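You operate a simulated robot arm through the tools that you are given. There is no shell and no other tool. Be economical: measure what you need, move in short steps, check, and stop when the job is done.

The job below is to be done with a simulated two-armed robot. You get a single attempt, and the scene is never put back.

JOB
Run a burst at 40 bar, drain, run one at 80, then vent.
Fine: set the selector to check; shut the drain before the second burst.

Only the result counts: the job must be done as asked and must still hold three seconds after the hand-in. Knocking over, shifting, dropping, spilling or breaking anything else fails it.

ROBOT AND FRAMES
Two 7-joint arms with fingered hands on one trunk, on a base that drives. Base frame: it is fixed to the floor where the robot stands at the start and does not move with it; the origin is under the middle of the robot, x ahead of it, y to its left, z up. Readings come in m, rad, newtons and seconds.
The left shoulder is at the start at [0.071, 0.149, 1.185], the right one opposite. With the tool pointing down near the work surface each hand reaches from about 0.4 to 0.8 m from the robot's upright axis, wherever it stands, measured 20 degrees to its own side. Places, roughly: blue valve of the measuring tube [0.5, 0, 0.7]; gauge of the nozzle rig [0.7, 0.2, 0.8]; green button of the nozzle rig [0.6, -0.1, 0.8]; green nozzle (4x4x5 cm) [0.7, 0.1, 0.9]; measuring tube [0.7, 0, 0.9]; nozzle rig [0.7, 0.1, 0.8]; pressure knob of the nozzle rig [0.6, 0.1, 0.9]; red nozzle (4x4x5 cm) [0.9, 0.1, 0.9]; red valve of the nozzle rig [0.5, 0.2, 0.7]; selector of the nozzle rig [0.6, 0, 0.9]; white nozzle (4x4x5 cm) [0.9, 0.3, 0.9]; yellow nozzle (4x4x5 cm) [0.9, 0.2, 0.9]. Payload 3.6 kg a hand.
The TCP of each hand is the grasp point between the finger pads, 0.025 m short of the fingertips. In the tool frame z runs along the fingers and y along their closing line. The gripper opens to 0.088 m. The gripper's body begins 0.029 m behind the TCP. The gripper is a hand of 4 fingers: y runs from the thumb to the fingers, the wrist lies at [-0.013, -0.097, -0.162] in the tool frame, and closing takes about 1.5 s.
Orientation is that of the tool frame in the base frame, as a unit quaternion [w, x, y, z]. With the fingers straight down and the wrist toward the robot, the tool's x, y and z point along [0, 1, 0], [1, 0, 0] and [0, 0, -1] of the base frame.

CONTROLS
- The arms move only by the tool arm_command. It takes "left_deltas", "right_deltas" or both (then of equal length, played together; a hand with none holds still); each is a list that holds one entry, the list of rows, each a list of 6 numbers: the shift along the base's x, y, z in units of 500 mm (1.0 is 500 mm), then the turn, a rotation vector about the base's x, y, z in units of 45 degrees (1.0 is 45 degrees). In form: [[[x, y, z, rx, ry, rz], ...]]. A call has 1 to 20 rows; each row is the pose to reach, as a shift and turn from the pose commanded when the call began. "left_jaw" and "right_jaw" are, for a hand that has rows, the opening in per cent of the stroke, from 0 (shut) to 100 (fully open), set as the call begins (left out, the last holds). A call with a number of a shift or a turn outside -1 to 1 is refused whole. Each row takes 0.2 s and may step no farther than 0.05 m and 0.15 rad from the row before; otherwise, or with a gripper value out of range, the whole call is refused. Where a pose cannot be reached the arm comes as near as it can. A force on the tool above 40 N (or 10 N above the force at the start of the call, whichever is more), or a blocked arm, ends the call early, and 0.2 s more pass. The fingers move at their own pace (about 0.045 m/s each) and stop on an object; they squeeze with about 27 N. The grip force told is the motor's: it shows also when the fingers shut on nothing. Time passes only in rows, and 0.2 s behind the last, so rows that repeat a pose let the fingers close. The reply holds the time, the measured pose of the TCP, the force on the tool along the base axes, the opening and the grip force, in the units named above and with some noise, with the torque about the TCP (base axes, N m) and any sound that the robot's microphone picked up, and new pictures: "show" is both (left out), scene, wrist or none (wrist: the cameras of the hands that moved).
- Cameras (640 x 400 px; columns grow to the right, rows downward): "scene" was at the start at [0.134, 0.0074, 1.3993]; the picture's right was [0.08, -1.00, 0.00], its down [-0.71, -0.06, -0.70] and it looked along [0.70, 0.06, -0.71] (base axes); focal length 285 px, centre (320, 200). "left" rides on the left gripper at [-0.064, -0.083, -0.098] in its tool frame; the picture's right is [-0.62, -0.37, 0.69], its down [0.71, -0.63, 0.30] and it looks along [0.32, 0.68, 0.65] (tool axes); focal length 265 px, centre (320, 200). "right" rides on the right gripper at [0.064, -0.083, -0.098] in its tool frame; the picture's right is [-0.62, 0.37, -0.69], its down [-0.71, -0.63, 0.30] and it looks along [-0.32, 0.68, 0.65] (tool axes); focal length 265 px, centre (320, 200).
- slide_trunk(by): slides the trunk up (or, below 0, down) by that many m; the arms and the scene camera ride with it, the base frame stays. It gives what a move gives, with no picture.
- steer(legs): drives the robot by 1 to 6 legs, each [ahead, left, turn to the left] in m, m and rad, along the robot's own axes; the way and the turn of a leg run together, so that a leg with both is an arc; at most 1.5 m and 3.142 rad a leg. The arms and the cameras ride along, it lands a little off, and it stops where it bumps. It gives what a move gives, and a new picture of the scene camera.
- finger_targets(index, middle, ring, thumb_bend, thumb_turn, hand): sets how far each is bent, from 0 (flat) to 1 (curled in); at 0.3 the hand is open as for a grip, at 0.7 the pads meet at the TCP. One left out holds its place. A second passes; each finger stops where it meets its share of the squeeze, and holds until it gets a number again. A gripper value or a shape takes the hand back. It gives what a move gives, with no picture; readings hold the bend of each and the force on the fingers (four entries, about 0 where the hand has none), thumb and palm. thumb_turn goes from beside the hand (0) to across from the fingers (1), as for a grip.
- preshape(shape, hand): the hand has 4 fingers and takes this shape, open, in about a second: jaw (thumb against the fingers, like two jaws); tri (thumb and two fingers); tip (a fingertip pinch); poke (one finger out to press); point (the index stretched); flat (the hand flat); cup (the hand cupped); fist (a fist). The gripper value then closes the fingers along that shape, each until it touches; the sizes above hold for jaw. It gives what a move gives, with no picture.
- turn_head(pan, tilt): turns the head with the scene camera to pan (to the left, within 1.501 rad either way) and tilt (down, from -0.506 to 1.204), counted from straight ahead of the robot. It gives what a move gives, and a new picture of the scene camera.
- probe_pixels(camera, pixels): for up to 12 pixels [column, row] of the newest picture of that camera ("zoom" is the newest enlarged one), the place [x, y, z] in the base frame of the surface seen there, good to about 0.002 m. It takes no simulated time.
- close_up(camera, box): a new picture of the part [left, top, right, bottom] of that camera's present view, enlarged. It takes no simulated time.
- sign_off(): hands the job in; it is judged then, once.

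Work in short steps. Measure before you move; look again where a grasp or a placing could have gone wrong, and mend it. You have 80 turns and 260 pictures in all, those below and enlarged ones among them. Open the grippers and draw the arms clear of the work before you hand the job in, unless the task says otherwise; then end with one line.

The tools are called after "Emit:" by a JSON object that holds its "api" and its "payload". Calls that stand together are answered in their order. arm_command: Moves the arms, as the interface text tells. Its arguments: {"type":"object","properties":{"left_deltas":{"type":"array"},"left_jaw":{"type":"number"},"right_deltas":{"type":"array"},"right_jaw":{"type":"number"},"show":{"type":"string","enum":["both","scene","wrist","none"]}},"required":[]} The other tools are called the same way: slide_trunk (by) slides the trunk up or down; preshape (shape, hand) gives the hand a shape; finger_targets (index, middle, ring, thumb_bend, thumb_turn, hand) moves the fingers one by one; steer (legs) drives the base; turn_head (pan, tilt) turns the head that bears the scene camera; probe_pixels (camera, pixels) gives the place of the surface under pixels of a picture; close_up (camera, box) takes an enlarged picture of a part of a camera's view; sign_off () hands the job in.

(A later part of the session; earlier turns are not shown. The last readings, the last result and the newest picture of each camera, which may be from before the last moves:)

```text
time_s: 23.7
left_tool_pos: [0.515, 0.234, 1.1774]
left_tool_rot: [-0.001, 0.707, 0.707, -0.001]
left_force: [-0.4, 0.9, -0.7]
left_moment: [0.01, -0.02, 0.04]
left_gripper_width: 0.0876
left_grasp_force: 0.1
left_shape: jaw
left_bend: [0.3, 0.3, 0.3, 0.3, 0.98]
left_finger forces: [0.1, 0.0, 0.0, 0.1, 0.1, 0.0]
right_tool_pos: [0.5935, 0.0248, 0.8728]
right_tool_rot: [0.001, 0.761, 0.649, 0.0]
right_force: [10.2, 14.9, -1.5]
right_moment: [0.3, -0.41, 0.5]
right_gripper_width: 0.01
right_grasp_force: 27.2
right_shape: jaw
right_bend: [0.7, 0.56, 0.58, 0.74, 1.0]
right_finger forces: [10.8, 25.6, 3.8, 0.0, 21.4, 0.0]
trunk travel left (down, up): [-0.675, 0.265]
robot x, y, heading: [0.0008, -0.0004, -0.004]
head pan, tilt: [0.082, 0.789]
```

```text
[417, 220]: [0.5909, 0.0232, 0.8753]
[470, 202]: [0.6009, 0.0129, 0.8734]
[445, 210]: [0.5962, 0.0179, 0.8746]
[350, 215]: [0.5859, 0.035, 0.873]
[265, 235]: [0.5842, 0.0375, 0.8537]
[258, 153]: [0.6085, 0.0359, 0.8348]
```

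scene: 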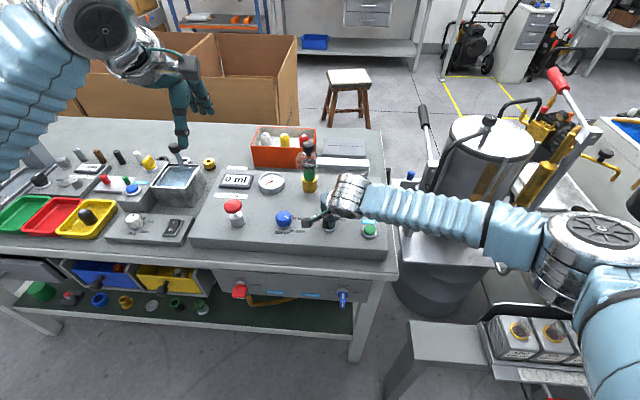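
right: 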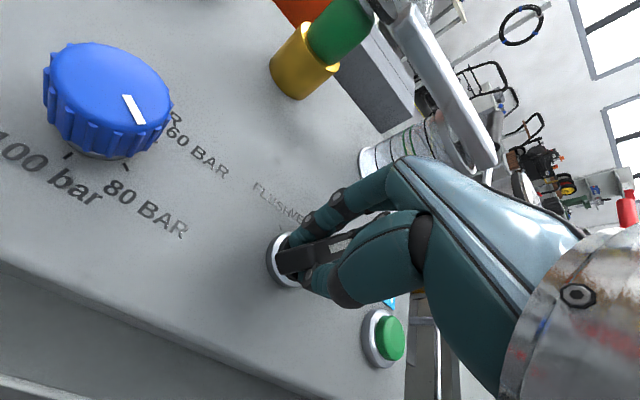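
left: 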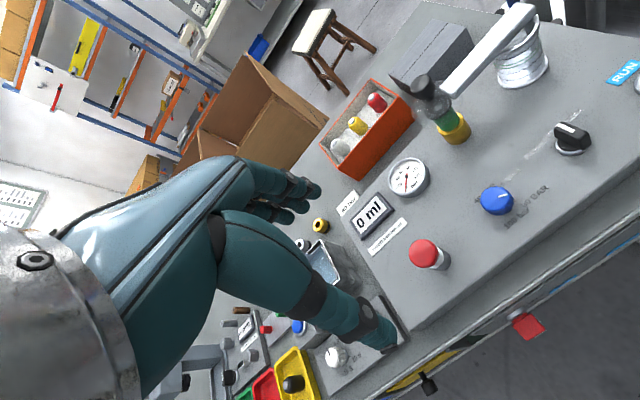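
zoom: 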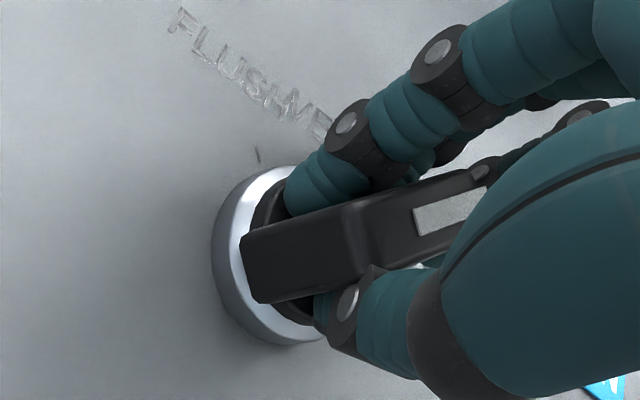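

Now −46°, that is CHECK. I open, rise and verify; meanwhile I bring the right hand back over the button side.

Emit:
{"api": "arm_command", "payload": {"right_deltas": [[[0, -0.003, 0, 0, 0, 0], [0, -0.005, 0, 0, 0, 0], [0, -0.005, 0, 0, 0, 0], [0, -0.005, 0, 0, 0, 0], [0, -0.005, 0, 0, 0, 0], [0, -0.005, 0.08, 0, 0, 0], [0, -0.005, 0.16, 0, 0, 0], [0, -0.08, 0.24, 0, 0, 0], [-0.03, -0.16, 0.28, 0, 0, 0], [-0.06, -0.24, 0.28, 0, 0, 0], [-0.06, -0.32, 0.28, 0, 0, 0]]], "right_jaw": 60}}

Emit:
{"api": "close_up", "payload": {"camera": "scene", "box": [216, 160, 408, 280]}}

```text
refused: row 8 steps farther than a row can; nothing moved
```

```text
3.33 times, centred on (312, 220) of scene
```

zoom: 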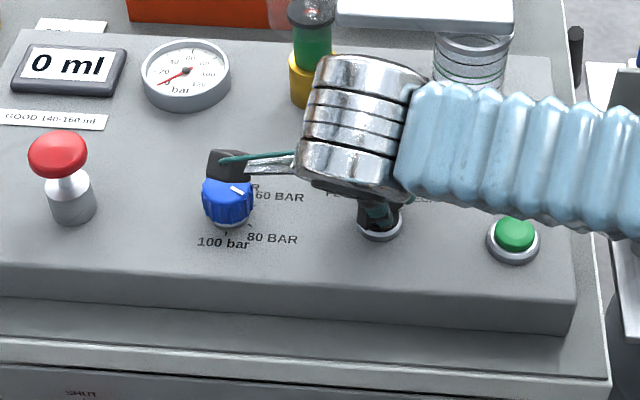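

A row stepped a bit too far; I resend with smaller steps.

Emit:
{"api": "arm_command", "payload": {"right_deltas": [[[0, -0.003, 0, 0, 0, 0], [0, -0.005, 0, 0, 0, 0], [0, -0.005, 0, 0, 0, 0], [0, -0.005, 0, 0, 0, 0], [0, -0.005, 0, 0, 0, 0], [0, -0.005, 0.08, 0, 0, 0], [0, -0.005, 0.16, 0, 0, 0], [0, -0.06, 0.22, 0, 0, 0], [-0.03, -0.13, 0.26, 0, 0, 0], [-0.06, -0.2, 0.28, 0, 0, 0], [-0.06, -0.28, 0.28, 0, 0, 0]]], "right_jaw": 60}}

Emit:
{"api": "close_up", "payload": {"camera": "scene", "box": [216, 160, 408, 280]}}

```text
time_s: 26.1
left_tool_pos: [0.513, 0.2298, 1.181]
left_tool_rot: [-0.001, 0.707, 0.707, 0.001]
left_force: [-0.2, -0.1, -0.1]
left_moment: [0.01, -0.01, 0.01]
left_gripper_width: 0.0877
left_grasp_force: 0.0
left_shape: jaw
left_bend: [0.3, 0.3, 0.3, 0.3, 0.98]
left_finger forces: [0.0, 0.0, 0.1, 0.0, 0.0, 0.0]
right_tool_pos: [0.5632, -0.1194, 1.0154]
right_tool_rot: [0.0, 0.761, 0.649, -0.001]
right_force: [-0.3, -0.7, -0.5]
right_moment: [-0.02, 0.01, 0.0]
right_gripper_width: 0.0529
right_grasp_force: 0.0
right_shape: jaw
right_bend: [0.29, 0.41, 0.37, 0.65, 1.0]
right_finger forces: [0.0, 0.0, 0.2, 0.0, 0.0, 0.1]
trunk travel left (down, up): [-0.675, 0.265]
robot x, y, heading: [0.0006, 0.001, 0.003]
head pan, tilt: [0.082, 0.789]
```

scene: 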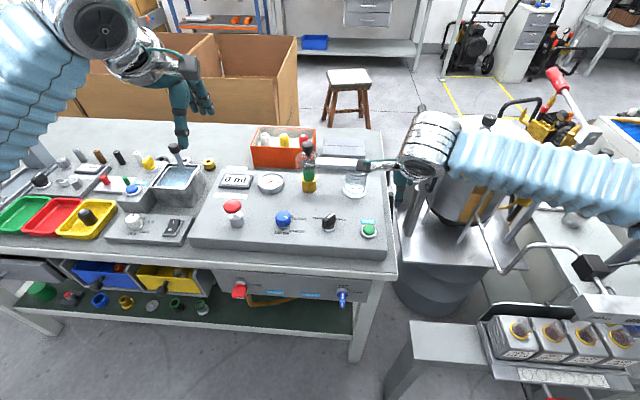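
right: 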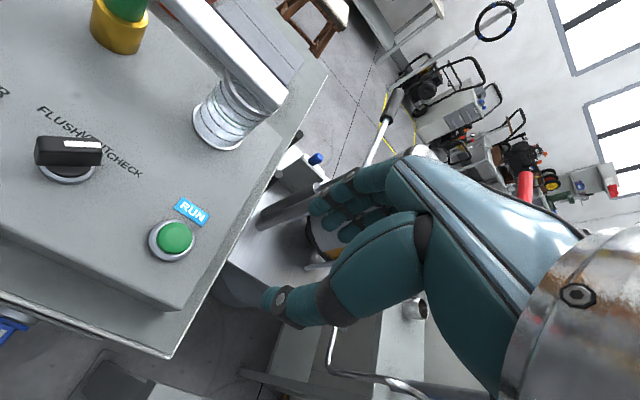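

```text
3.33 times, centred on (312, 220) of scene
```

zoom: 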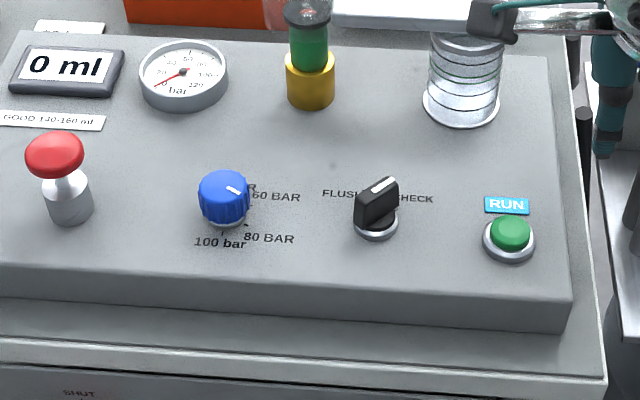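

I verify the stripe angle and bring the left hand above the knob with yaw −45.

Emit:
{"api": "probe_pixels", "payload": {"camera": "right", "pixels": [[69, 143], [99, 146], [84, 145]]}}

Emit:
{"api": "arm_command", "payload": {"left_deltas": [[[0.027, -0.031, -0.06, 0, 0, -0.167], [0.054, -0.063, -0.12, 0, 0, -0.333], [0.081, -0.095, -0.18, 0, 0, -0.5], [0.108, -0.127, -0.24, 0, 0, -0.667], [0.135, -0.159, -0.3, 0, 0, -0.833], [0.163, -0.19, -0.36, 0, 0, -1.0], [0.163, -0.19, -0.45, 0, 0, -1.0], [0.163, -0.19, -0.52, 0, 0, -1.0]]], "left_jaw": 75}}

```text
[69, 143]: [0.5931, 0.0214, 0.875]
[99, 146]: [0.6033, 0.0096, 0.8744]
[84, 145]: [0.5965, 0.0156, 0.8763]
```

```text
time_s: 27.9
left_tool_pos: [0.5927, 0.1368, 0.9168]
left_tool_rot: [0.0, 0.924, 0.383, -0.001]
left_force: [0.4, 0.7, -0.1]
left_moment: [0.02, 0.0, 0.02]
left_gripper_width: 0.0661
left_grasp_force: 0.0
left_shape: jaw
left_bend: [0.27, 0.35, 0.32, 0.54, 0.99]
left_finger forces: [0.0, 0.0, 0.0, 0.0, 0.0, 0.1]
right_tool_pos: [0.5639, -0.1167, 1.0147]
right_tool_rot: [0.001, 0.762, 0.648, 0.0]
right_force: [0.3, -0.8, -0.5]
right_moment: [0.01, 0.04, -0.01]
right_gripper_width: 0.0524
right_grasp_force: 0.2
right_shape: jaw
right_bend: [0.29, 0.41, 0.37, 0.65, 1.0]
right_finger forces: [0.0, 0.0, 0.1, 0.1, 0.0, 0.0]
trunk travel left (down, up): [-0.675, 0.265]
robot x, y, heading: [-0.0001, -0.0012, 0.001]
head pan, tilt: [0.082, 0.789]
```

scene: 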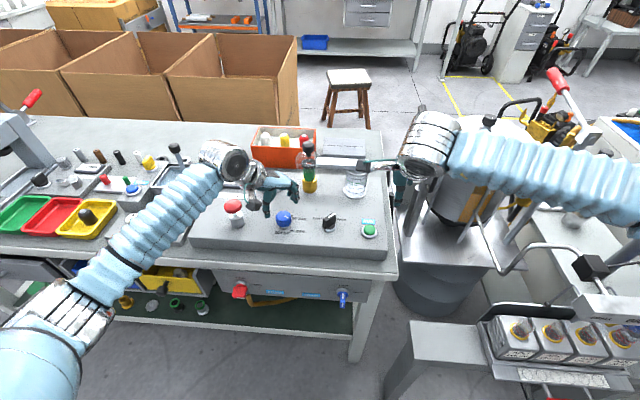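
left: 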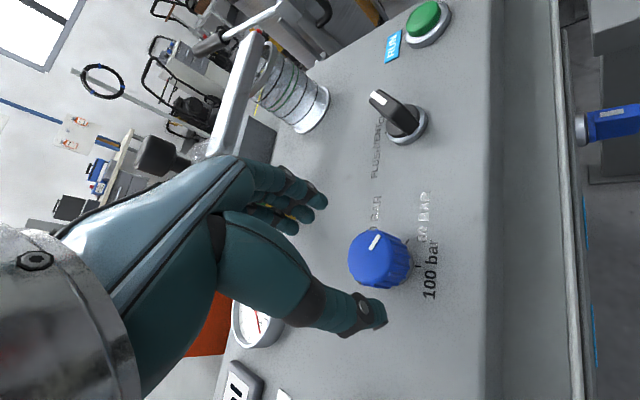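

Knob at (378,258) lies between thumb (370,312) and fingers (315,205). I lower to z≈0.866 and close.

Emit:
{"api": "arm_command", "payload": {"left_deltas": [[[0.003, 0, -0.04, 0, 0, 0], [0.003, 0, -0.08, 0, 0, 0], [0.003, 0, -0.102, 0, 0, 0]]], "show": "none"}}

Emit:
{"api": "arm_command", "payload": {"left_deltas": [[[0, 0, 0, 0, 0, 0], [0, 0, 0, 0, 0, 0], [0, 0, 0, 0, 0, 0], [0, 0, 0, 0, 0, 0], [0, 0, 0, 0, 0, 0], [0, 0, 0, 0, 0, 0], [0, 0, 0, 0, 0, 0]]], "left_jaw": 0}}

```text
time_s: 28.7
left_tool_pos: [0.596, 0.1374, 0.8663]
left_tool_rot: [0.0, 0.924, 0.383, 0.0]
left_force: [0.6, -0.1, -0.1]
left_moment: [0.04, -0.01, 0.03]
left_gripper_width: 0.0663
left_grasp_force: 0.1
left_shape: jaw
left_bend: [0.27, 0.35, 0.32, 0.54, 0.99]
left_finger forces: [0.0, 0.0, 0.0, 0.0, 0.0, 0.1]
right_tool_pos: [0.5642, -0.1177, 1.0159]
right_tool_rot: [0.0, 0.761, 0.649, -0.001]
right_force: [-0.2, 0.3, -0.5]
right_moment: [0.03, 0.01, -0.01]
right_gripper_width: 0.0523
right_grasp_force: 0.0
right_shape: jaw
right_bend: [0.29, 0.41, 0.37, 0.65, 1.0]
right_finger forces: [0.1, 0.0, 0.1, 0.1, 0.0, 0.0]
trunk travel left (down, up): [-0.675, 0.265]
robot x, y, heading: [-0.0018, -0.0028, 0.0]
head pan, tilt: [0.082, 0.789]
```

```text
time_s: 30.3
left_tool_pos: [0.5948, 0.137, 0.8663]
left_tool_rot: [0.0, 0.924, 0.383, 0.0]
left_force: [-2.2, 1.4, -1.6]
left_moment: [0.0, 0.05, 0.0]
left_gripper_width: 0.0304
left_grasp_force: 27.1
left_shape: jaw
left_bend: [0.74, 0.53, 0.57, 0.73, 1.0]
left_finger forces: [13.7, 7.7, 0.0, 0.0, 24.5, 0.0]
right_tool_pos: [0.5642, -0.1156, 1.0152]
right_tool_rot: [0.001, 0.761, 0.648, 0.0]
right_force: [-0.6, 0.0, 0.7]
right_moment: [0.04, 0.02, 0.03]
right_gripper_width: 0.0526
right_grasp_force: 0.1
right_shape: jaw
right_bend: [0.29, 0.41, 0.37, 0.65, 1.0]
right_finger forces: [0.0, 0.0, 0.0, 0.0, 0.0, 0.1]
trunk travel left (down, up): [-0.675, 0.265]
robot x, y, heading: [-0.0006, 0.0003, 0.003]
head pan, tilt: [0.082, 0.789]
```

scene: 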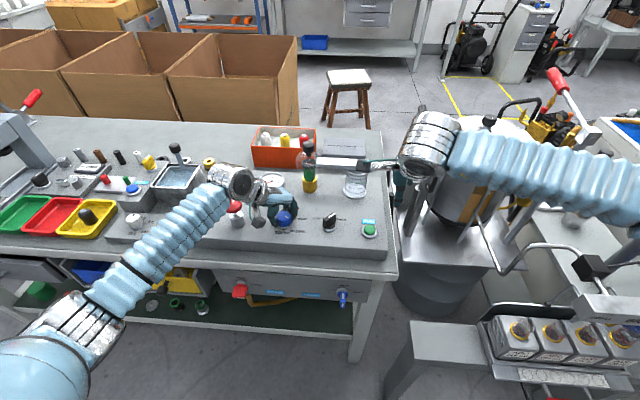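
left: 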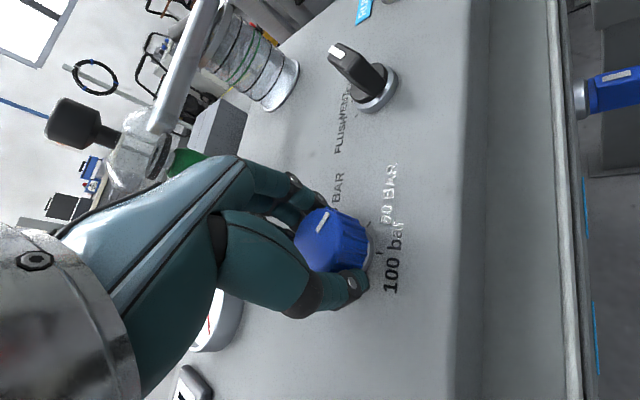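

The knob is gripped. I turn it +45° and look.

Emit:
{"api": "arm_command", "payload": {"left_deltas": [[[0, 0, 0, 0, 0, 0.167], [0, 0, 0, 0, 0, 0.333], [0, 0, 0, 0, 0, 0.5], [0, 0, 0, 0, 0, 0.667], [0, 0, 0, 0, 0, 0.833], [0, 0, 0, 0, 0, 1.0]]]}}

```text
time_s: 31.7
left_tool_pos: [0.5944, 0.1367, 0.8667]
left_tool_rot: [0.0, 0.706, 0.708, 0.0]
left_force: [-8.6, -1.2, -6.5]
left_moment: [0.02, 0.16, -0.01]
left_gripper_width: 0.0298
left_grasp_force: 26.1
left_shape: jaw
left_bend: [0.74, 0.54, 0.57, 0.73, 1.0]
left_finger forces: [12.9, 7.2, 0.0, 0.1, 28.4, 0.0]
right_tool_pos: [0.5627, -0.1176, 1.015]
right_tool_rot: [0.001, 0.762, 0.648, 0.0]
right_force: [0.1, 0.3, -1.1]
right_moment: [-0.02, 0.02, 0.01]
right_gripper_width: 0.0526
right_grasp_force: 0.2
right_shape: jaw
right_bend: [0.29, 0.41, 0.37, 0.65, 1.0]
right_finger forces: [0.0, 0.0, 0.0, 0.0, 0.0, 0.0]
trunk travel left (down, up): [-0.675, 0.265]
robot x, y, heading: [0.001, -0.0018, 0.003]
head pan, tilt: [0.082, 0.789]
```

scene: 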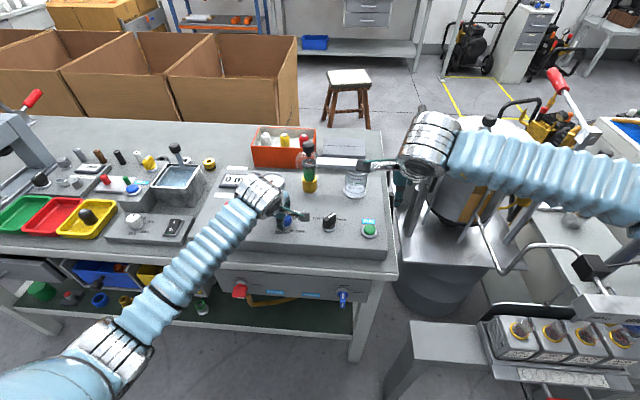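
left: 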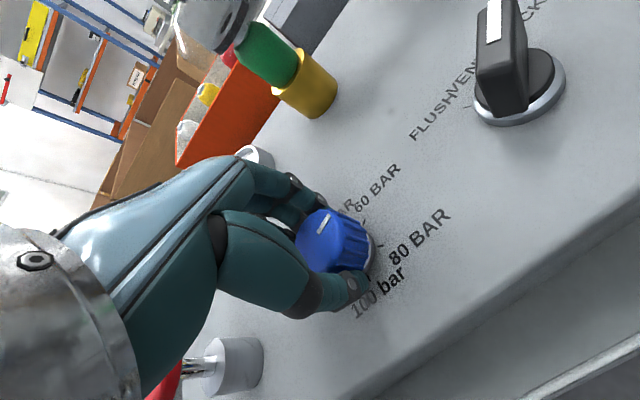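

The knob follows the hand. I go on by +45°.

Emit:
{"api": "arm_command", "payload": {"left_deltas": [[[0, 0, 0, 0, 0, 0.167], [0, 0, 0, 0, 0, 0.333], [0, 0, 0, 0, 0, 0.5], [0, 0, 0, 0, 0, 0.667], [0, 0, 0, 0, 0, 0.833], [0, 0, 0, 0, 0, 1.0]]]}}

Emit:
{"api": "close_up", "payload": {"camera": "left", "box": [240, 150, 480, 300]}}

```text
time_s: 33.1
left_tool_pos: [0.5954, 0.1358, 0.8677]
left_tool_rot: [0.0, 0.381, 0.925, 0.0]
left_force: [-10.1, -2.8, -7.7]
left_moment: [-0.04, 0.15, -0.02]
left_gripper_width: 0.0289
left_grasp_force: 27.7
left_shape: jaw
left_bend: [0.74, 0.54, 0.57, 0.72, 1.0]
left_finger forces: [11.9, 8.7, 0.0, 0.1, 28.4, 0.0]
right_tool_pos: [0.5642, -0.1174, 1.0151]
right_tool_rot: [0.0, 0.761, 0.648, -0.001]
right_force: [-0.1, 0.1, -0.3]
right_moment: [0.02, 0.0, 0.0]
right_gripper_width: 0.0523
right_grasp_force: 0.2
right_shape: jaw
right_bend: [0.29, 0.41, 0.37, 0.65, 1.0]
right_finger forces: [0.1, 0.0, 0.1, 0.1, 0.0, 0.0]
trunk travel left (down, up): [-0.675, 0.265]
robot x, y, heading: [0.0004, -0.0012, -0.002]
head pan, tilt: [0.082, 0.789]
```

scene: 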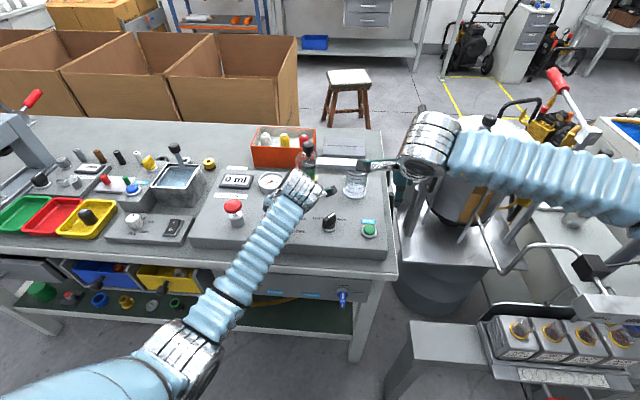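
left: 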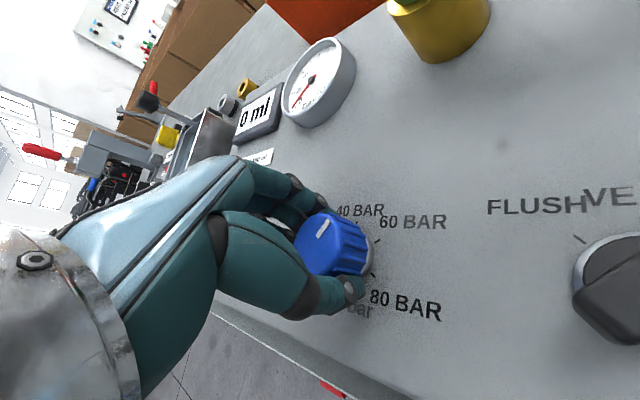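

```text
2.67 times, centred on (360, 225) of left
```

zoom: 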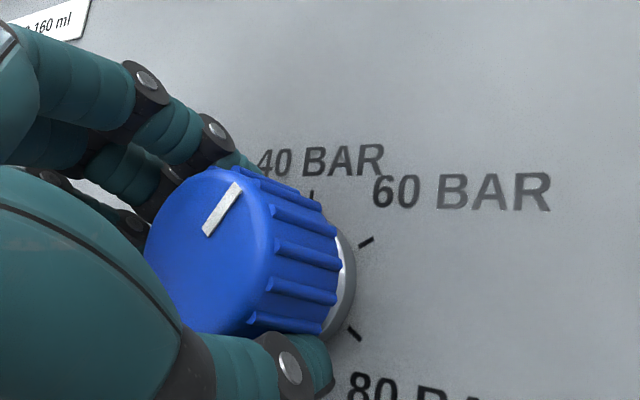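

I probe the stripe and the ticks in the zoom.

Emit:
{"api": "probe_pixels", "payload": {"camera": "zoom", "pixels": [[236, 188], [207, 231], [222, 210], [314, 195], [366, 243], [354, 334]]}}

```text
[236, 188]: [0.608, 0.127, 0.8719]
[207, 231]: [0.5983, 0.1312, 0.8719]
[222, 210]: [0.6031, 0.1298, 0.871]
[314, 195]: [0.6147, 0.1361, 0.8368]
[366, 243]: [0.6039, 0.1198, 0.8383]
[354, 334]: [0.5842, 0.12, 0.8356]
```

The stripe is at about −30°, with the 40 tick at 0°. I turn +30° more.

Emit:
{"api": "arm_command", "payload": {"left_deltas": [[[0, 0, 0, 0, 0, 0.167], [0, 0, 0, 0, 0, 0.333], [0, 0, 0, 0, 0, 0.5], [0, 0, 0, 0, 0, 0.667], [0, 0, 0, 0, 0, 0.667]]], "show": "wrist"}}

Emit:
{"api": "close_up", "payload": {"camera": "left", "box": [240, 150, 480, 300]}}

```text
time_s: 34.3
left_tool_pos: [0.5986, 0.1681, 0.8647]
left_tool_rot: [-0.003, 0.118, 0.993, 0.02]
left_force: [-9.8, 14.9, 13.5]
left_moment: [-0.24, 0.05, -0.28]
left_gripper_width: 0.0171
left_grasp_force: 26.9
left_shape: jaw
left_bend: [0.76, 0.58, 0.57, 0.88, 1.0]
left_finger forces: [0.1, 0.1, 0.0, 0.0, 21.6, 0.0]
right_tool_pos: [0.5648, -0.1108, 1.0175]
right_tool_rot: [0.003, 0.761, 0.648, -0.003]
right_force: [0.6, 0.7, -0.3]
right_moment: [0.01, 0.05, 0.03]
right_gripper_width: 0.0524
right_grasp_force: 0.1
right_shape: jaw
right_bend: [0.29, 0.41, 0.37, 0.65, 1.0]
right_finger forces: [0.0, 0.0, 0.0, 0.0, 0.0, 0.0]
trunk travel left (down, up): [-0.675, 0.265]
robot x, y, heading: [0.0017, 0.0005, 0.002]
head pan, tilt: [0.082, 0.789]
```

left: 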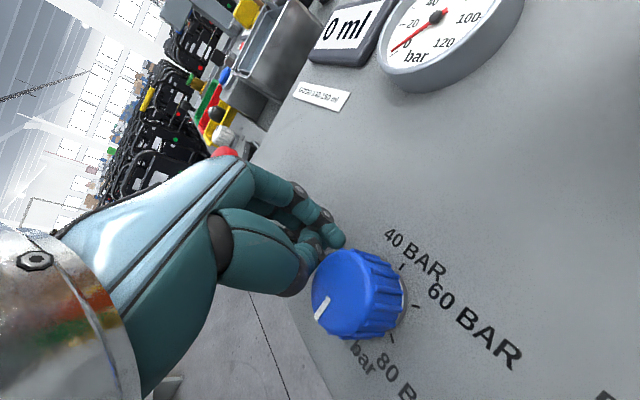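

```text
2.67 times, centred on (360, 225) of left
```

zoom: 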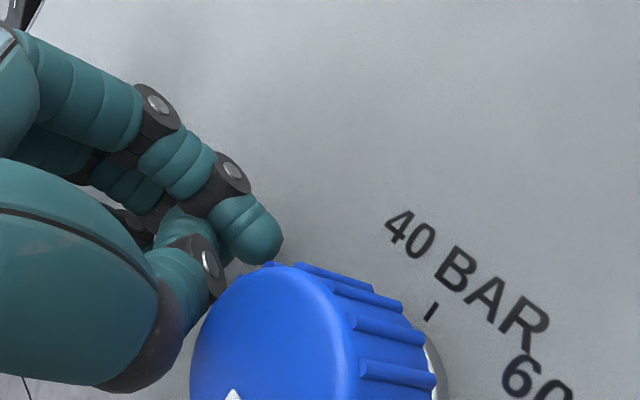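

The hand slipped off the knob to y=0.168 and the knob moved. I raise the hand straight up and look.

Emit:
{"api": "arm_command", "payload": {"left_deltas": [[[0, 0, 0.06, 0, 0, 0], [0, 0, 0.14, 0, 0, 0], [0, 0, 0.22, 0, 0, 0], [0, 0, 0.3, 0, 0, 0]]]}}

Emit:
{"api": "close_up", "payload": {"camera": "left", "box": [240, 150, 480, 300]}}

Emit:
{"api": "close_up", "payload": {"camera": "scene", "box": [190, 150, 382, 270]}}

```text
time_s: 35.4
left_tool_pos: [0.6005, 0.2152, 1.0095]
left_tool_rot: [-0.008, 0.079, 0.995, 0.055]
left_force: [-0.1, -0.6, -0.3]
left_moment: [-0.02, -0.05, 0.01]
left_gripper_width: 0.0177
left_grasp_force: 27.0
left_shape: jaw
left_bend: [0.76, 0.59, 0.57, 0.89, 1.0]
left_finger forces: [0.0, 0.1, 0.0, 0.0, 0.0, 0.0]
right_tool_pos: [0.5641, -0.1141, 1.0152]
right_tool_rot: [0.002, 0.762, 0.648, -0.002]
right_force: [-0.7, -0.4, -1.1]
right_moment: [0.0, 0.02, 0.01]
right_gripper_width: 0.0527
right_grasp_force: 0.0
right_shape: jaw
right_bend: [0.29, 0.41, 0.37, 0.65, 1.0]
right_finger forces: [0.0, 0.0, 0.1, 0.0, 0.1, 0.0]
trunk travel left (down, up): [-0.675, 0.265]
robot x, y, heading: [-0.0005, -0.001, 0.004]
head pan, tilt: [0.082, 0.789]
stopped in row 4 (left hand): the arm was blocked; the commanded pose is now the measured one
```

scene: 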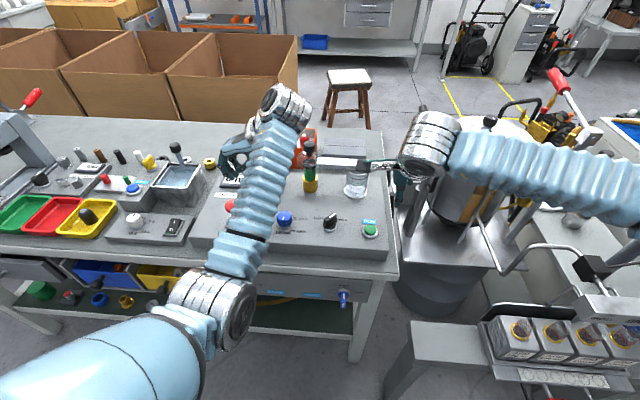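
left: 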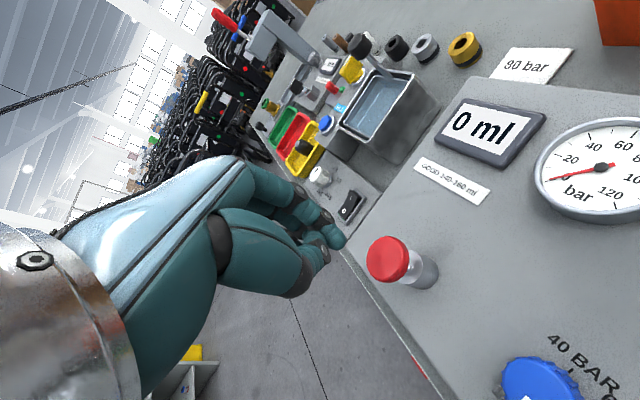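

```text
2.67 times, centred on (360, 225) of left
```

zoom: 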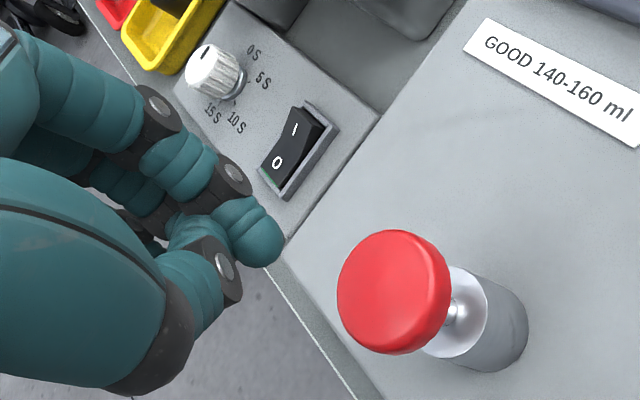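

```text
3.33 times, centred on (286, 210) of scene
```

zoom: 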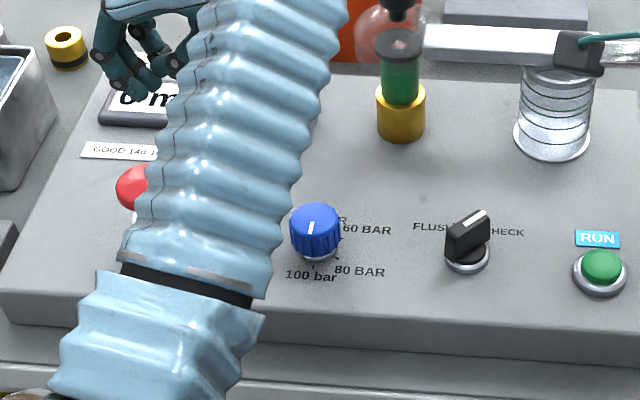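

The knob stripe now seems to point ahead (40). I unwind the left arm to verify it from a clear view.

Emit:
{"api": "arm_command", "payload": {"left_deltas": [[[0, 0, 0, 0, 0, -0.167], [0, 0, 0, 0, 0, -0.333], [0, 0, 0, 0, 0, -0.5], [0, 0, 0.02, 0, 0, -0.667], [0, 0, 0.04, 0, 0, -0.833], [0, 0, 0.06, 0, 0, -1.0]]], "left_jaw": 75, "show": "none"}}

Emit:
{"api": "arm_command", "payload": {"left_deltas": [[[0, 0, 0, 0, 0, -0.167], [0, 0, 0, 0, 0, -0.333], [0, 0, 0, 0, 0, -0.5], [0, 0, 0.02, 0, 0, -0.667], [0, 0, 0.04, 0, 0, -0.8]]]}}

Emit:
{"api": "close_up", "payload": {"camera": "scene", "box": [230, 180, 350, 255]}}

```text
time_s: 36.8
left_tool_pos: [0.6, 0.2084, 1.0387]
left_tool_rot: [0.011, 0.458, 0.887, 0.055]
left_force: [0.0, -0.7, -0.3]
left_moment: [-0.02, -0.01, 0.0]
left_gripper_width: 0.0657
left_grasp_force: 0.1
left_shape: jaw
left_bend: [0.27, 0.36, 0.33, 0.54, 0.99]
left_finger forces: [0.1, 0.1, 0.0, 0.0, 0.1, 0.1]
right_tool_pos: [0.5629, -0.1168, 1.0151]
right_tool_rot: [0.001, 0.761, 0.648, -0.001]
right_force: [-0.1, -0.7, -0.8]
right_moment: [0.01, 0.02, 0.0]
right_gripper_width: 0.0524
right_grasp_force: 0.1
right_shape: jaw
right_bend: [0.29, 0.41, 0.37, 0.65, 1.0]
right_finger forces: [0.1, 0.0, 0.0, 0.0, 0.0, 0.1]
trunk travel left (down, up): [-0.675, 0.265]
robot x, y, heading: [-0.0029, 0.0017, -0.006]
head pan, tilt: [0.082, 0.789]
```

```text
time_s: 38.0
left_tool_pos: [0.5993, 0.2103, 1.0607]
left_tool_rot: [0.03, 0.709, 0.703, 0.048]
left_force: [0.2, 0.3, 0.3]
left_moment: [0.03, 0.01, 0.01]
left_gripper_width: 0.0658
left_grasp_force: 0.1
left_shape: jaw
left_bend: [0.27, 0.36, 0.33, 0.54, 0.99]
left_finger forces: [0.0, 0.0, 0.0, 0.1, 0.0, 0.0]
right_tool_pos: [0.565, -0.1165, 1.0156]
right_tool_rot: [0.0, 0.761, 0.648, -0.001]
right_force: [0.9, 0.1, -0.8]
right_moment: [-0.04, 0.01, 0.0]
right_gripper_width: 0.0525
right_grasp_force: 0.1
right_shape: jaw
right_bend: [0.29, 0.41, 0.37, 0.65, 1.0]
right_finger forces: [0.0, 0.1, 0.2, 0.1, 0.1, 0.0]
trunk travel left (down, up): [-0.675, 0.265]
robot x, y, heading: [-0.0029, 0.0016, -0.0]
head pan, tilt: [0.082, 0.789]
```

scene: 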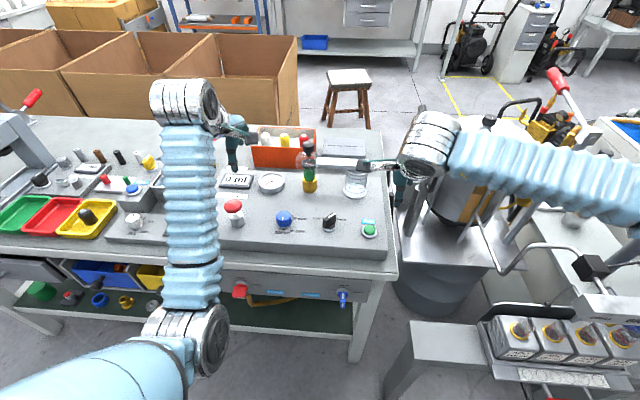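
left: 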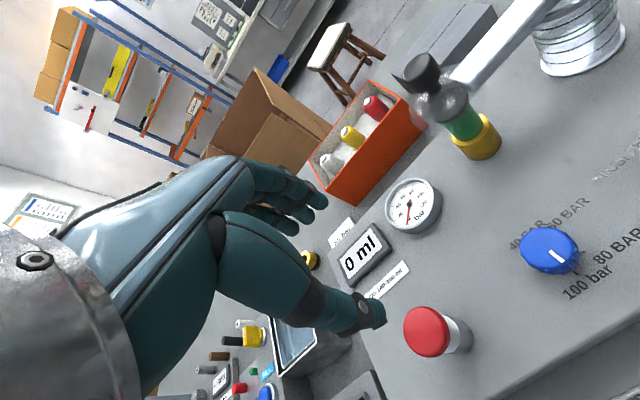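

```text
5.33 times, centred on (290, 218) of scene
```

zoom: 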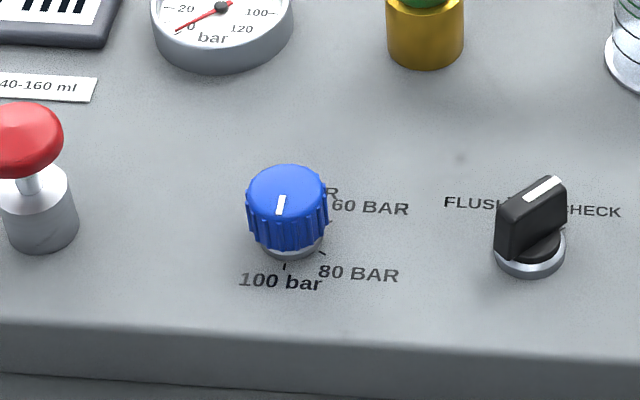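

The stripe may point towards 100 instead; I probe its ends and the rim.

Emit:
{"api": "probe_pixels", "payload": {"camera": "zoom", "pixels": [[282, 197], [279, 213], [287, 167], [286, 225], [247, 200], [327, 200]]}}

Emit:
{"api": "close_up", "payload": {"camera": "left", "box": [500, 200, 620, 300]}}

```text
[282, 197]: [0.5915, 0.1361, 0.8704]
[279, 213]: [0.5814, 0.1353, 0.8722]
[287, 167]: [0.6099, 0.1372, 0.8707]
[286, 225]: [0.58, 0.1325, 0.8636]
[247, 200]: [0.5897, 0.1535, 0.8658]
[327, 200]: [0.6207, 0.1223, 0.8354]
```

```text
4.00 times, centred on (560, 250) of left
```

zoom: 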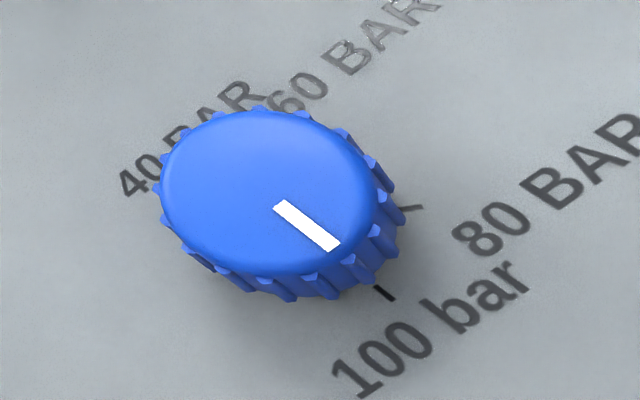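

The knob now points to 100, so I need +180°, as two grips of 90° from yaw −45 to +45. I level the hand, go above the knob and yaw −45.

Emit:
{"api": "arm_command", "payload": {"left_deltas": [[[-0.003, -0.05, 0, -0.016, 0.07, 0], [-0.006, -0.1, 0, -0.032, 0.14, 0], [-0.009, -0.147, -0.02, -0.032, 0.14, 0]]], "show": "none"}}

Emit:
{"api": "arm_command", "payload": {"left_deltas": [[[0, 0, -0.03, 0, 0, -0.167], [0, 0, -0.06, 0, 0, -0.333], [0, 0, -0.1, 0, 0, -0.5], [0, 0, -0.14, 0, 0, -0.667], [0, 0, -0.18, 0, 0, -0.833], [0, 0, -0.2, 0, 0, -1.0]]]}}

```text
time_s: 38.8
left_tool_pos: [0.5962, 0.1346, 1.0502]
left_tool_rot: [0.0, 0.709, 0.705, 0.0]
left_force: [0.1, -0.2, 0.5]
left_moment: [0.01, -0.02, 0.0]
left_gripper_width: 0.0659
left_grasp_force: 0.0
left_shape: jaw
left_bend: [0.27, 0.36, 0.33, 0.54, 0.99]
left_finger forces: [0.0, 0.0, 0.1, 0.0, 0.0, 0.0]
right_tool_pos: [0.5647, -0.1176, 1.0154]
right_tool_rot: [0.001, 0.762, 0.648, 0.0]
right_force: [0.5, 0.3, 0.5]
right_moment: [-0.02, 0.01, -0.01]
right_gripper_width: 0.0524
right_grasp_force: 0.0
right_shape: jaw
right_bend: [0.29, 0.41, 0.37, 0.65, 1.0]
right_finger forces: [0.0, 0.1, 0.0, 0.0, 0.0, 0.0]
trunk travel left (down, up): [-0.675, 0.265]
robot x, y, heading: [0.0002, -0.0014, 0.002]
head pan, tilt: [0.082, 0.789]
```

```text
time_s: 40.2
left_tool_pos: [0.5964, 0.1378, 0.9504]
left_tool_rot: [0.0, 0.925, 0.38, 0.0]
left_force: [-0.1, -0.6, 0.0]
left_moment: [0.03, 0.02, -0.03]
left_gripper_width: 0.0654
left_grasp_force: 0.1
left_shape: jaw
left_bend: [0.27, 0.36, 0.33, 0.54, 0.99]
left_finger forces: [0.0, 0.1, 0.1, 0.0, 0.0, 0.0]
right_tool_pos: [0.5643, -0.116, 1.0153]
right_tool_rot: [0.001, 0.761, 0.648, -0.001]
right_force: [0.2, 0.3, -0.8]
right_moment: [0.0, 0.01, -0.03]
right_gripper_width: 0.0524
right_grasp_force: 0.0
right_shape: jaw
right_bend: [0.29, 0.41, 0.37, 0.65, 1.0]
right_finger forces: [0.0, 0.1, 0.1, 0.0, 0.0, 0.0]
trunk travel left (down, up): [-0.675, 0.265]
robot x, y, heading: [0.0018, -0.0036, -0.004]
head pan, tilt: [0.082, 0.789]
```

scene: 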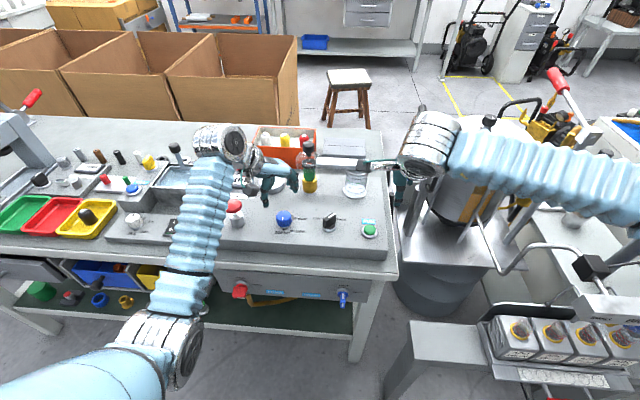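
left: 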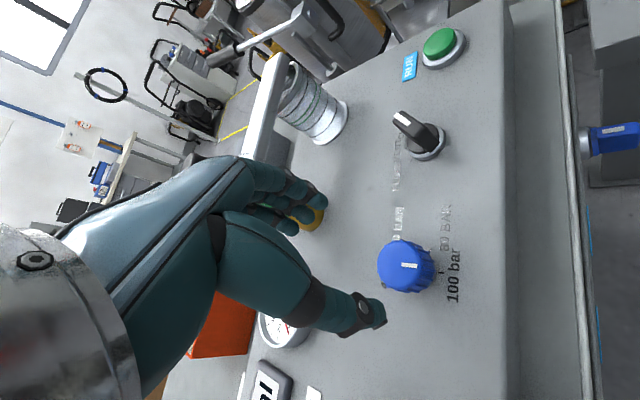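

Pose is good. I lower to 0.866, close, and turn +45° twice.

Emit:
{"api": "arm_command", "payload": {"left_deltas": [[[-0.003, -0.002, -0.06, 0, 0, 0], [-0.003, -0.002, -0.12, 0, 0, 0], [-0.003, -0.002, -0.169, 0, 0, 0]]], "show": "none"}}

Emit:
{"api": "arm_command", "payload": {"left_deltas": [[[0, 0, 0, 0, 0, 0], [0, 0, 0, 0, 0, 0], [0, 0, 0, 0, 0, 0], [0, 0, 0, 0, 0, 0], [0, 0, 0, 0, 0, 0], [0, 0, 0, 0, 0, 0], [0, 0, 0, 0, 0, 0], [0, 0, 0, 0, 0, 0.167], [0, 0, 0, 0, 0, 0.333], [0, 0, 0, 0, 0, 0.5], [0, 0, 0, 0, 0, 0.667], [0, 0, 0, 0, 0, 0.833], [0, 0, 0, 0, 0, 1.0]]], "left_jaw": 0, "show": "wrist"}}

Emit:
{"api": "arm_command", "payload": {"left_deltas": [[[0, 0, 0, 0, 0, 0.167], [0, 0, 0, 0, 0, 0.333], [0, 0, 0, 0, 0, 0.5], [0, 0, 0, 0, 0, 0.667], [0, 0, 0, 0, 0, 0.833], [0, 0, 0, 0, 0, 1.0]]]}}

```text
time_s: 41.0
left_tool_pos: [0.5957, 0.134, 0.8661]
left_tool_rot: [0.0, 0.925, 0.38, 0.0]
left_force: [-0.2, 0.5, 0.4]
left_moment: [0.03, -0.02, 0.0]
left_gripper_width: 0.0656
left_grasp_force: 0.0
left_shape: jaw
left_bend: [0.27, 0.36, 0.33, 0.54, 0.99]
left_finger forces: [0.0, 0.0, 0.0, 0.1, 0.1, 0.1]
right_tool_pos: [0.564, -0.1175, 1.0164]
right_tool_rot: [0.001, 0.762, 0.648, -0.001]
right_force: [0.0, -0.4, -0.4]
right_moment: [-0.02, 0.03, 0.03]
right_gripper_width: 0.0529
right_grasp_force: 0.1
right_shape: jaw
right_bend: [0.29, 0.41, 0.37, 0.65, 1.0]
right_finger forces: [0.0, 0.0, 0.0, 0.0, 0.0, 0.1]
trunk travel left (down, up): [-0.675, 0.265]
robot x, y, heading: [0.0036, 0.0018, -0.003]
head pan, tilt: [0.082, 0.789]
```

```text
time_s: 43.8
left_tool_pos: [0.5944, 0.1359, 0.8661]
left_tool_rot: [-0.001, 0.708, 0.706, 0.0]
left_force: [4.1, 1.4, -1.2]
left_moment: [0.07, -0.13, 0.01]
left_gripper_width: 0.0303
left_grasp_force: 27.4
left_shape: jaw
left_bend: [0.74, 0.54, 0.59, 0.73, 1.0]
left_finger forces: [17.1, 9.3, 0.1, 0.1, 22.9, 0.0]
right_tool_pos: [0.564, -0.1171, 1.0148]
right_tool_rot: [0.001, 0.761, 0.648, -0.001]
right_force: [-0.5, 0.0, -0.8]
right_moment: [0.04, 0.0, 0.03]
right_gripper_width: 0.0522
right_grasp_force: 0.1
right_shape: jaw
right_bend: [0.29, 0.41, 0.37, 0.65, 1.0]
right_finger forces: [0.0, 0.0, 0.0, 0.0, 0.0, 0.0]
trunk travel left (down, up): [-0.675, 0.265]
robot x, y, heading: [-0.0034, -0.0017, 0.001]
head pan, tilt: [0.082, 0.789]
```

left: 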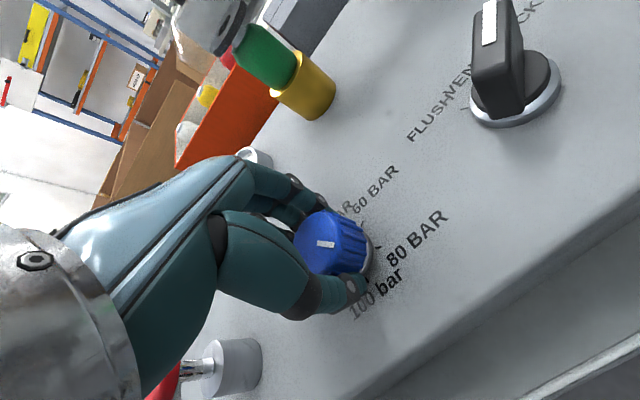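

```text
time_s: 45.2
left_tool_pos: [0.5912, 0.1641, 0.857]
left_tool_rot: [-0.016, 0.42, 0.907, 0.027]
left_force: [-5.8, 0.0, 12.5]
left_moment: [-0.11, 0.01, -0.1]
left_gripper_width: 0.0206
left_grasp_force: 26.7
left_shape: jaw
left_bend: [0.76, 0.75, 0.59, 0.86, 1.0]
left_finger forces: [19.9, 0.0, 0.1, 0.0, 3.0, 0.0]
right_tool_pos: [0.5635, -0.1133, 1.0149]
right_tool_rot: [0.003, 0.761, 0.648, -0.002]
right_force: [0.8, -0.3, -0.1]
right_moment: [-0.01, 0.01, -0.04]
right_gripper_width: 0.0527
right_grasp_force: 0.1
right_shape: jaw
right_bend: [0.29, 0.41, 0.37, 0.65, 1.0]
right_finger forces: [0.0, 0.0, 0.1, 0.0, 0.0, 0.0]
trunk travel left (down, up): [-0.675, 0.265]
robot x, y, heading: [-0.0025, 0.0024, -0.0]
head pan, tilt: [0.082, 0.789]
stopped in row 6 (left hand): the force on the tool passed its limit at 43 N (the readings are from after the stop); the commanded pose is now the measured one
```

scene: 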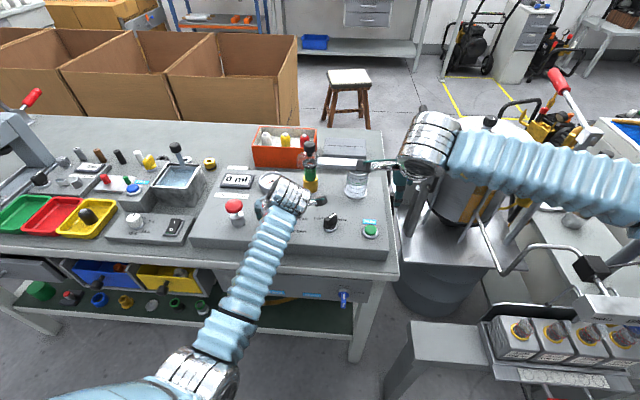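
left: 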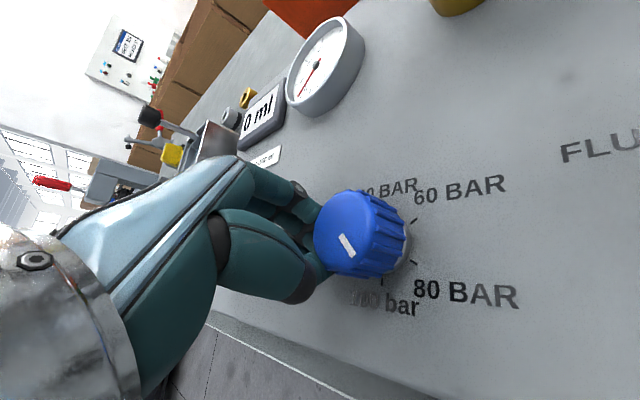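

The left arm drifts off there again, so I will use the right hand for the knob, whose −90…+45 range is smooth. I first withdraw the left hand upward and park it left.

Emit:
{"api": "arm_command", "payload": {"left_deltas": [[[0, 0, 0.02, 0, 0, 0], [0, 0, 0.1, 0, 0, 0], [0, 0, 0.18, 0, 0, 0], [0, 0.02, 0.26, 0, 0, -0.1], [0, 0.06, 0.3, 0, 0, -0.2], [-0.02, 0.1, 0.34, 0, 0, -0.35], [-0.05, 0.14, 0.36, 0, 0, -0.5], [-0.08, 0.18, 0.38, 0, 0, -0.6], [-0.12, 0.22, 0.4, 0, 0, -0.7]]]}}

Emit:
{"api": "close_up", "payload": {"camera": "scene", "box": [190, 150, 382, 270]}}

```text
time_s: 47.2
left_tool_pos: [0.5302, 0.2714, 1.0561]
left_tool_rot: [-0.011, 0.651, 0.758, 0.029]
left_force: [-0.1, 0.3, 0.5]
left_moment: [0.01, -0.01, 0.0]
left_gripper_width: 0.0197
left_grasp_force: 26.8
left_shape: jaw
left_bend: [0.76, 0.75, 0.62, 0.86, 1.0]
left_finger forces: [0.0, 0.0, 0.0, 0.0, 0.0, 0.0]
right_tool_pos: [0.5623, -0.117, 1.0161]
right_tool_rot: [0.001, 0.761, 0.648, 0.0]
right_force: [-0.4, -0.1, -0.3]
right_moment: [0.0, 0.0, -0.01]
right_gripper_width: 0.0527
right_grasp_force: 0.0
right_shape: jaw
right_bend: [0.29, 0.41, 0.37, 0.65, 1.0]
right_finger forces: [0.0, 0.0, 0.1, 0.1, 0.0, 0.1]
trunk travel left (down, up): [-0.675, 0.265]
robot x, y, heading: [-0.003, -0.0005, -0.001]
head pan, tilt: [0.082, 0.789]
```

scene: 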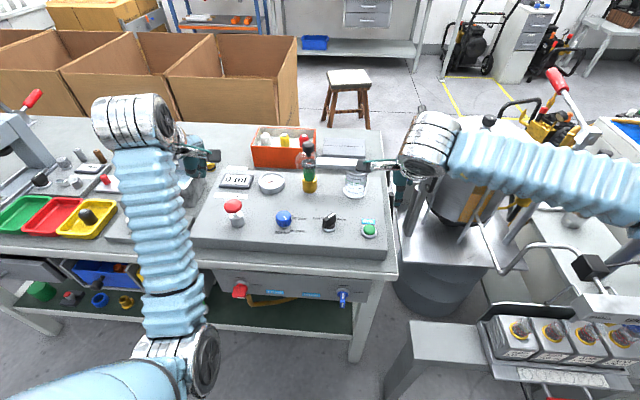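
left: 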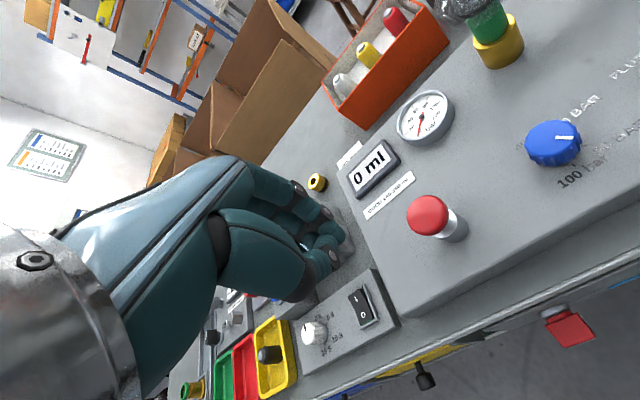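

```text
3.33 times, centred on (286, 210) of scene
```

zoom: 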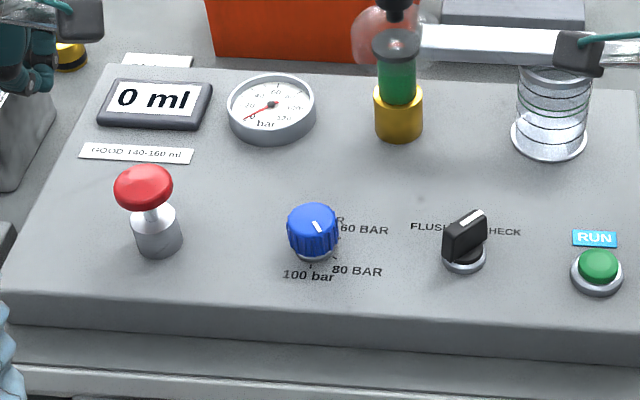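

I zoom on the knob from the left camera for its angle, and park the left hand farther up and back.

Emit:
{"api": "probe_pixels", "payload": {"camera": "left", "pixels": [[557, 137], [572, 138], [564, 137.5], [527, 140], [580, 140]]}}

Emit:
{"api": "arm_command", "payload": {"left_deltas": [[[-0.02, 0.04, 0.05, 0, 0, 0], [-0.05, 0.08, 0.1, 0, 0, 0], [-0.08, 0.12, 0.15, 0, 0, 0], [-0.1, 0.14, 0.2, 0, 0, 0]]], "left_jaw": 60, "show": "none"}}

Emit:
{"api": "arm_command", "payload": {"right_deltas": [[[0.01, 0.08, 0.03, 0, 0, -0.167], [0.02, 0.16, 0.05, 0, 0, -0.333], [0.03, 0.24, 0.05, 0, 0, -0.5], [0.04, 0.32, 0.05, 0, 0, -0.667], [0.05, 0.4, 0.05, 0, 0, -0.833], [0.06, 0.45, 0.05, 0, 0, -1.0], [0.064, 0.508, 0.05, 0, 0, -1.0]]], "right_jaw": 75}}

```text
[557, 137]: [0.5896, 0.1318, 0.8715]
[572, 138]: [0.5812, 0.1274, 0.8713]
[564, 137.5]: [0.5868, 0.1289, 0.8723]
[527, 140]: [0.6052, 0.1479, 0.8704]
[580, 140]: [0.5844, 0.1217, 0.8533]
```

```text
time_s: 48.1
left_tool_pos: [0.4648, 0.398, 1.1599]
left_tool_rot: [-0.051, 0.6, 0.795, 0.068]
left_force: [0.3, 0.6, 0.0]
left_moment: [0.01, 0.04, -0.01]
left_gripper_width: 0.0524
left_grasp_force: 0.0
left_shape: jaw
left_bend: [0.29, 0.41, 0.37, 0.65, 1.0]
left_finger forces: [0.0, 0.1, 0.0, 0.0, 0.0, 0.0]
right_tool_pos: [0.563, -0.1141, 1.0148]
right_tool_rot: [0.002, 0.761, 0.648, -0.001]
right_force: [-0.4, 1.3, -0.3]
right_moment: [0.02, -0.02, 0.01]
right_gripper_width: 0.0523
right_grasp_force: 0.1
right_shape: jaw
right_bend: [0.29, 0.41, 0.37, 0.65, 1.0]
right_finger forces: [0.0, 0.0, 0.1, 0.1, 0.0, 0.1]
trunk travel left (down, up): [-0.675, 0.265]
robot x, y, heading: [0.0001, 0.0011, 0.004]
head pan, tilt: [0.082, 0.789]
stopped in row 4 (left hand): the arm was blocked; the commanded pose is now the measured one
```

```text
time_s: 49.6
left_tool_pos: [0.4652, 0.3918, 1.1612]
left_tool_rot: [-0.055, 0.599, 0.796, 0.071]
left_force: [0.7, 0.0, -0.8]
left_moment: [0.03, 0.01, -0.02]
left_gripper_width: 0.0525
left_grasp_force: 0.0
left_shape: jaw
left_bend: [0.29, 0.41, 0.37, 0.65, 1.0]
left_finger forces: [0.0, 0.1, 0.1, 0.0, 0.1, 0.0]
right_tool_pos: [0.6373, 0.0028, 1.0323]
right_tool_rot: [0.006, 0.969, 0.248, -0.005]
right_force: [0.5, -0.1, -0.8]
right_moment: [-0.01, -0.01, -0.02]
right_gripper_width: 0.0657
right_grasp_force: 0.1
right_shape: jaw
right_bend: [0.27, 0.35, 0.33, 0.54, 0.99]
right_finger forces: [0.0, 0.0, 0.0, 0.1, 0.1, 0.0]
right hand out of reach, approached as far as the arm can: row 6, 7
trunk travel left (down, up): [-0.675, 0.265]
robot x, y, heading: [-0.0003, 0.0016, -0.002]
head pan, tilt: [0.082, 0.789]
stopped in row 7 (right hand): the arm was blocked; the commanded pose is now the measured one
```

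scene: 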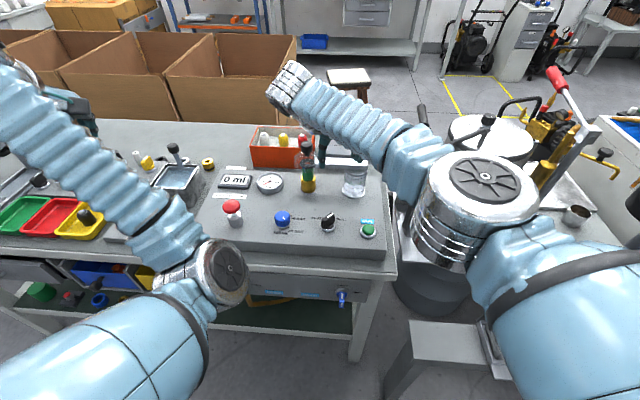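
right: 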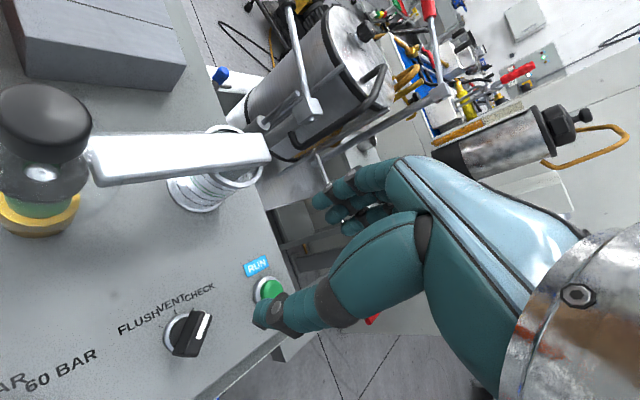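

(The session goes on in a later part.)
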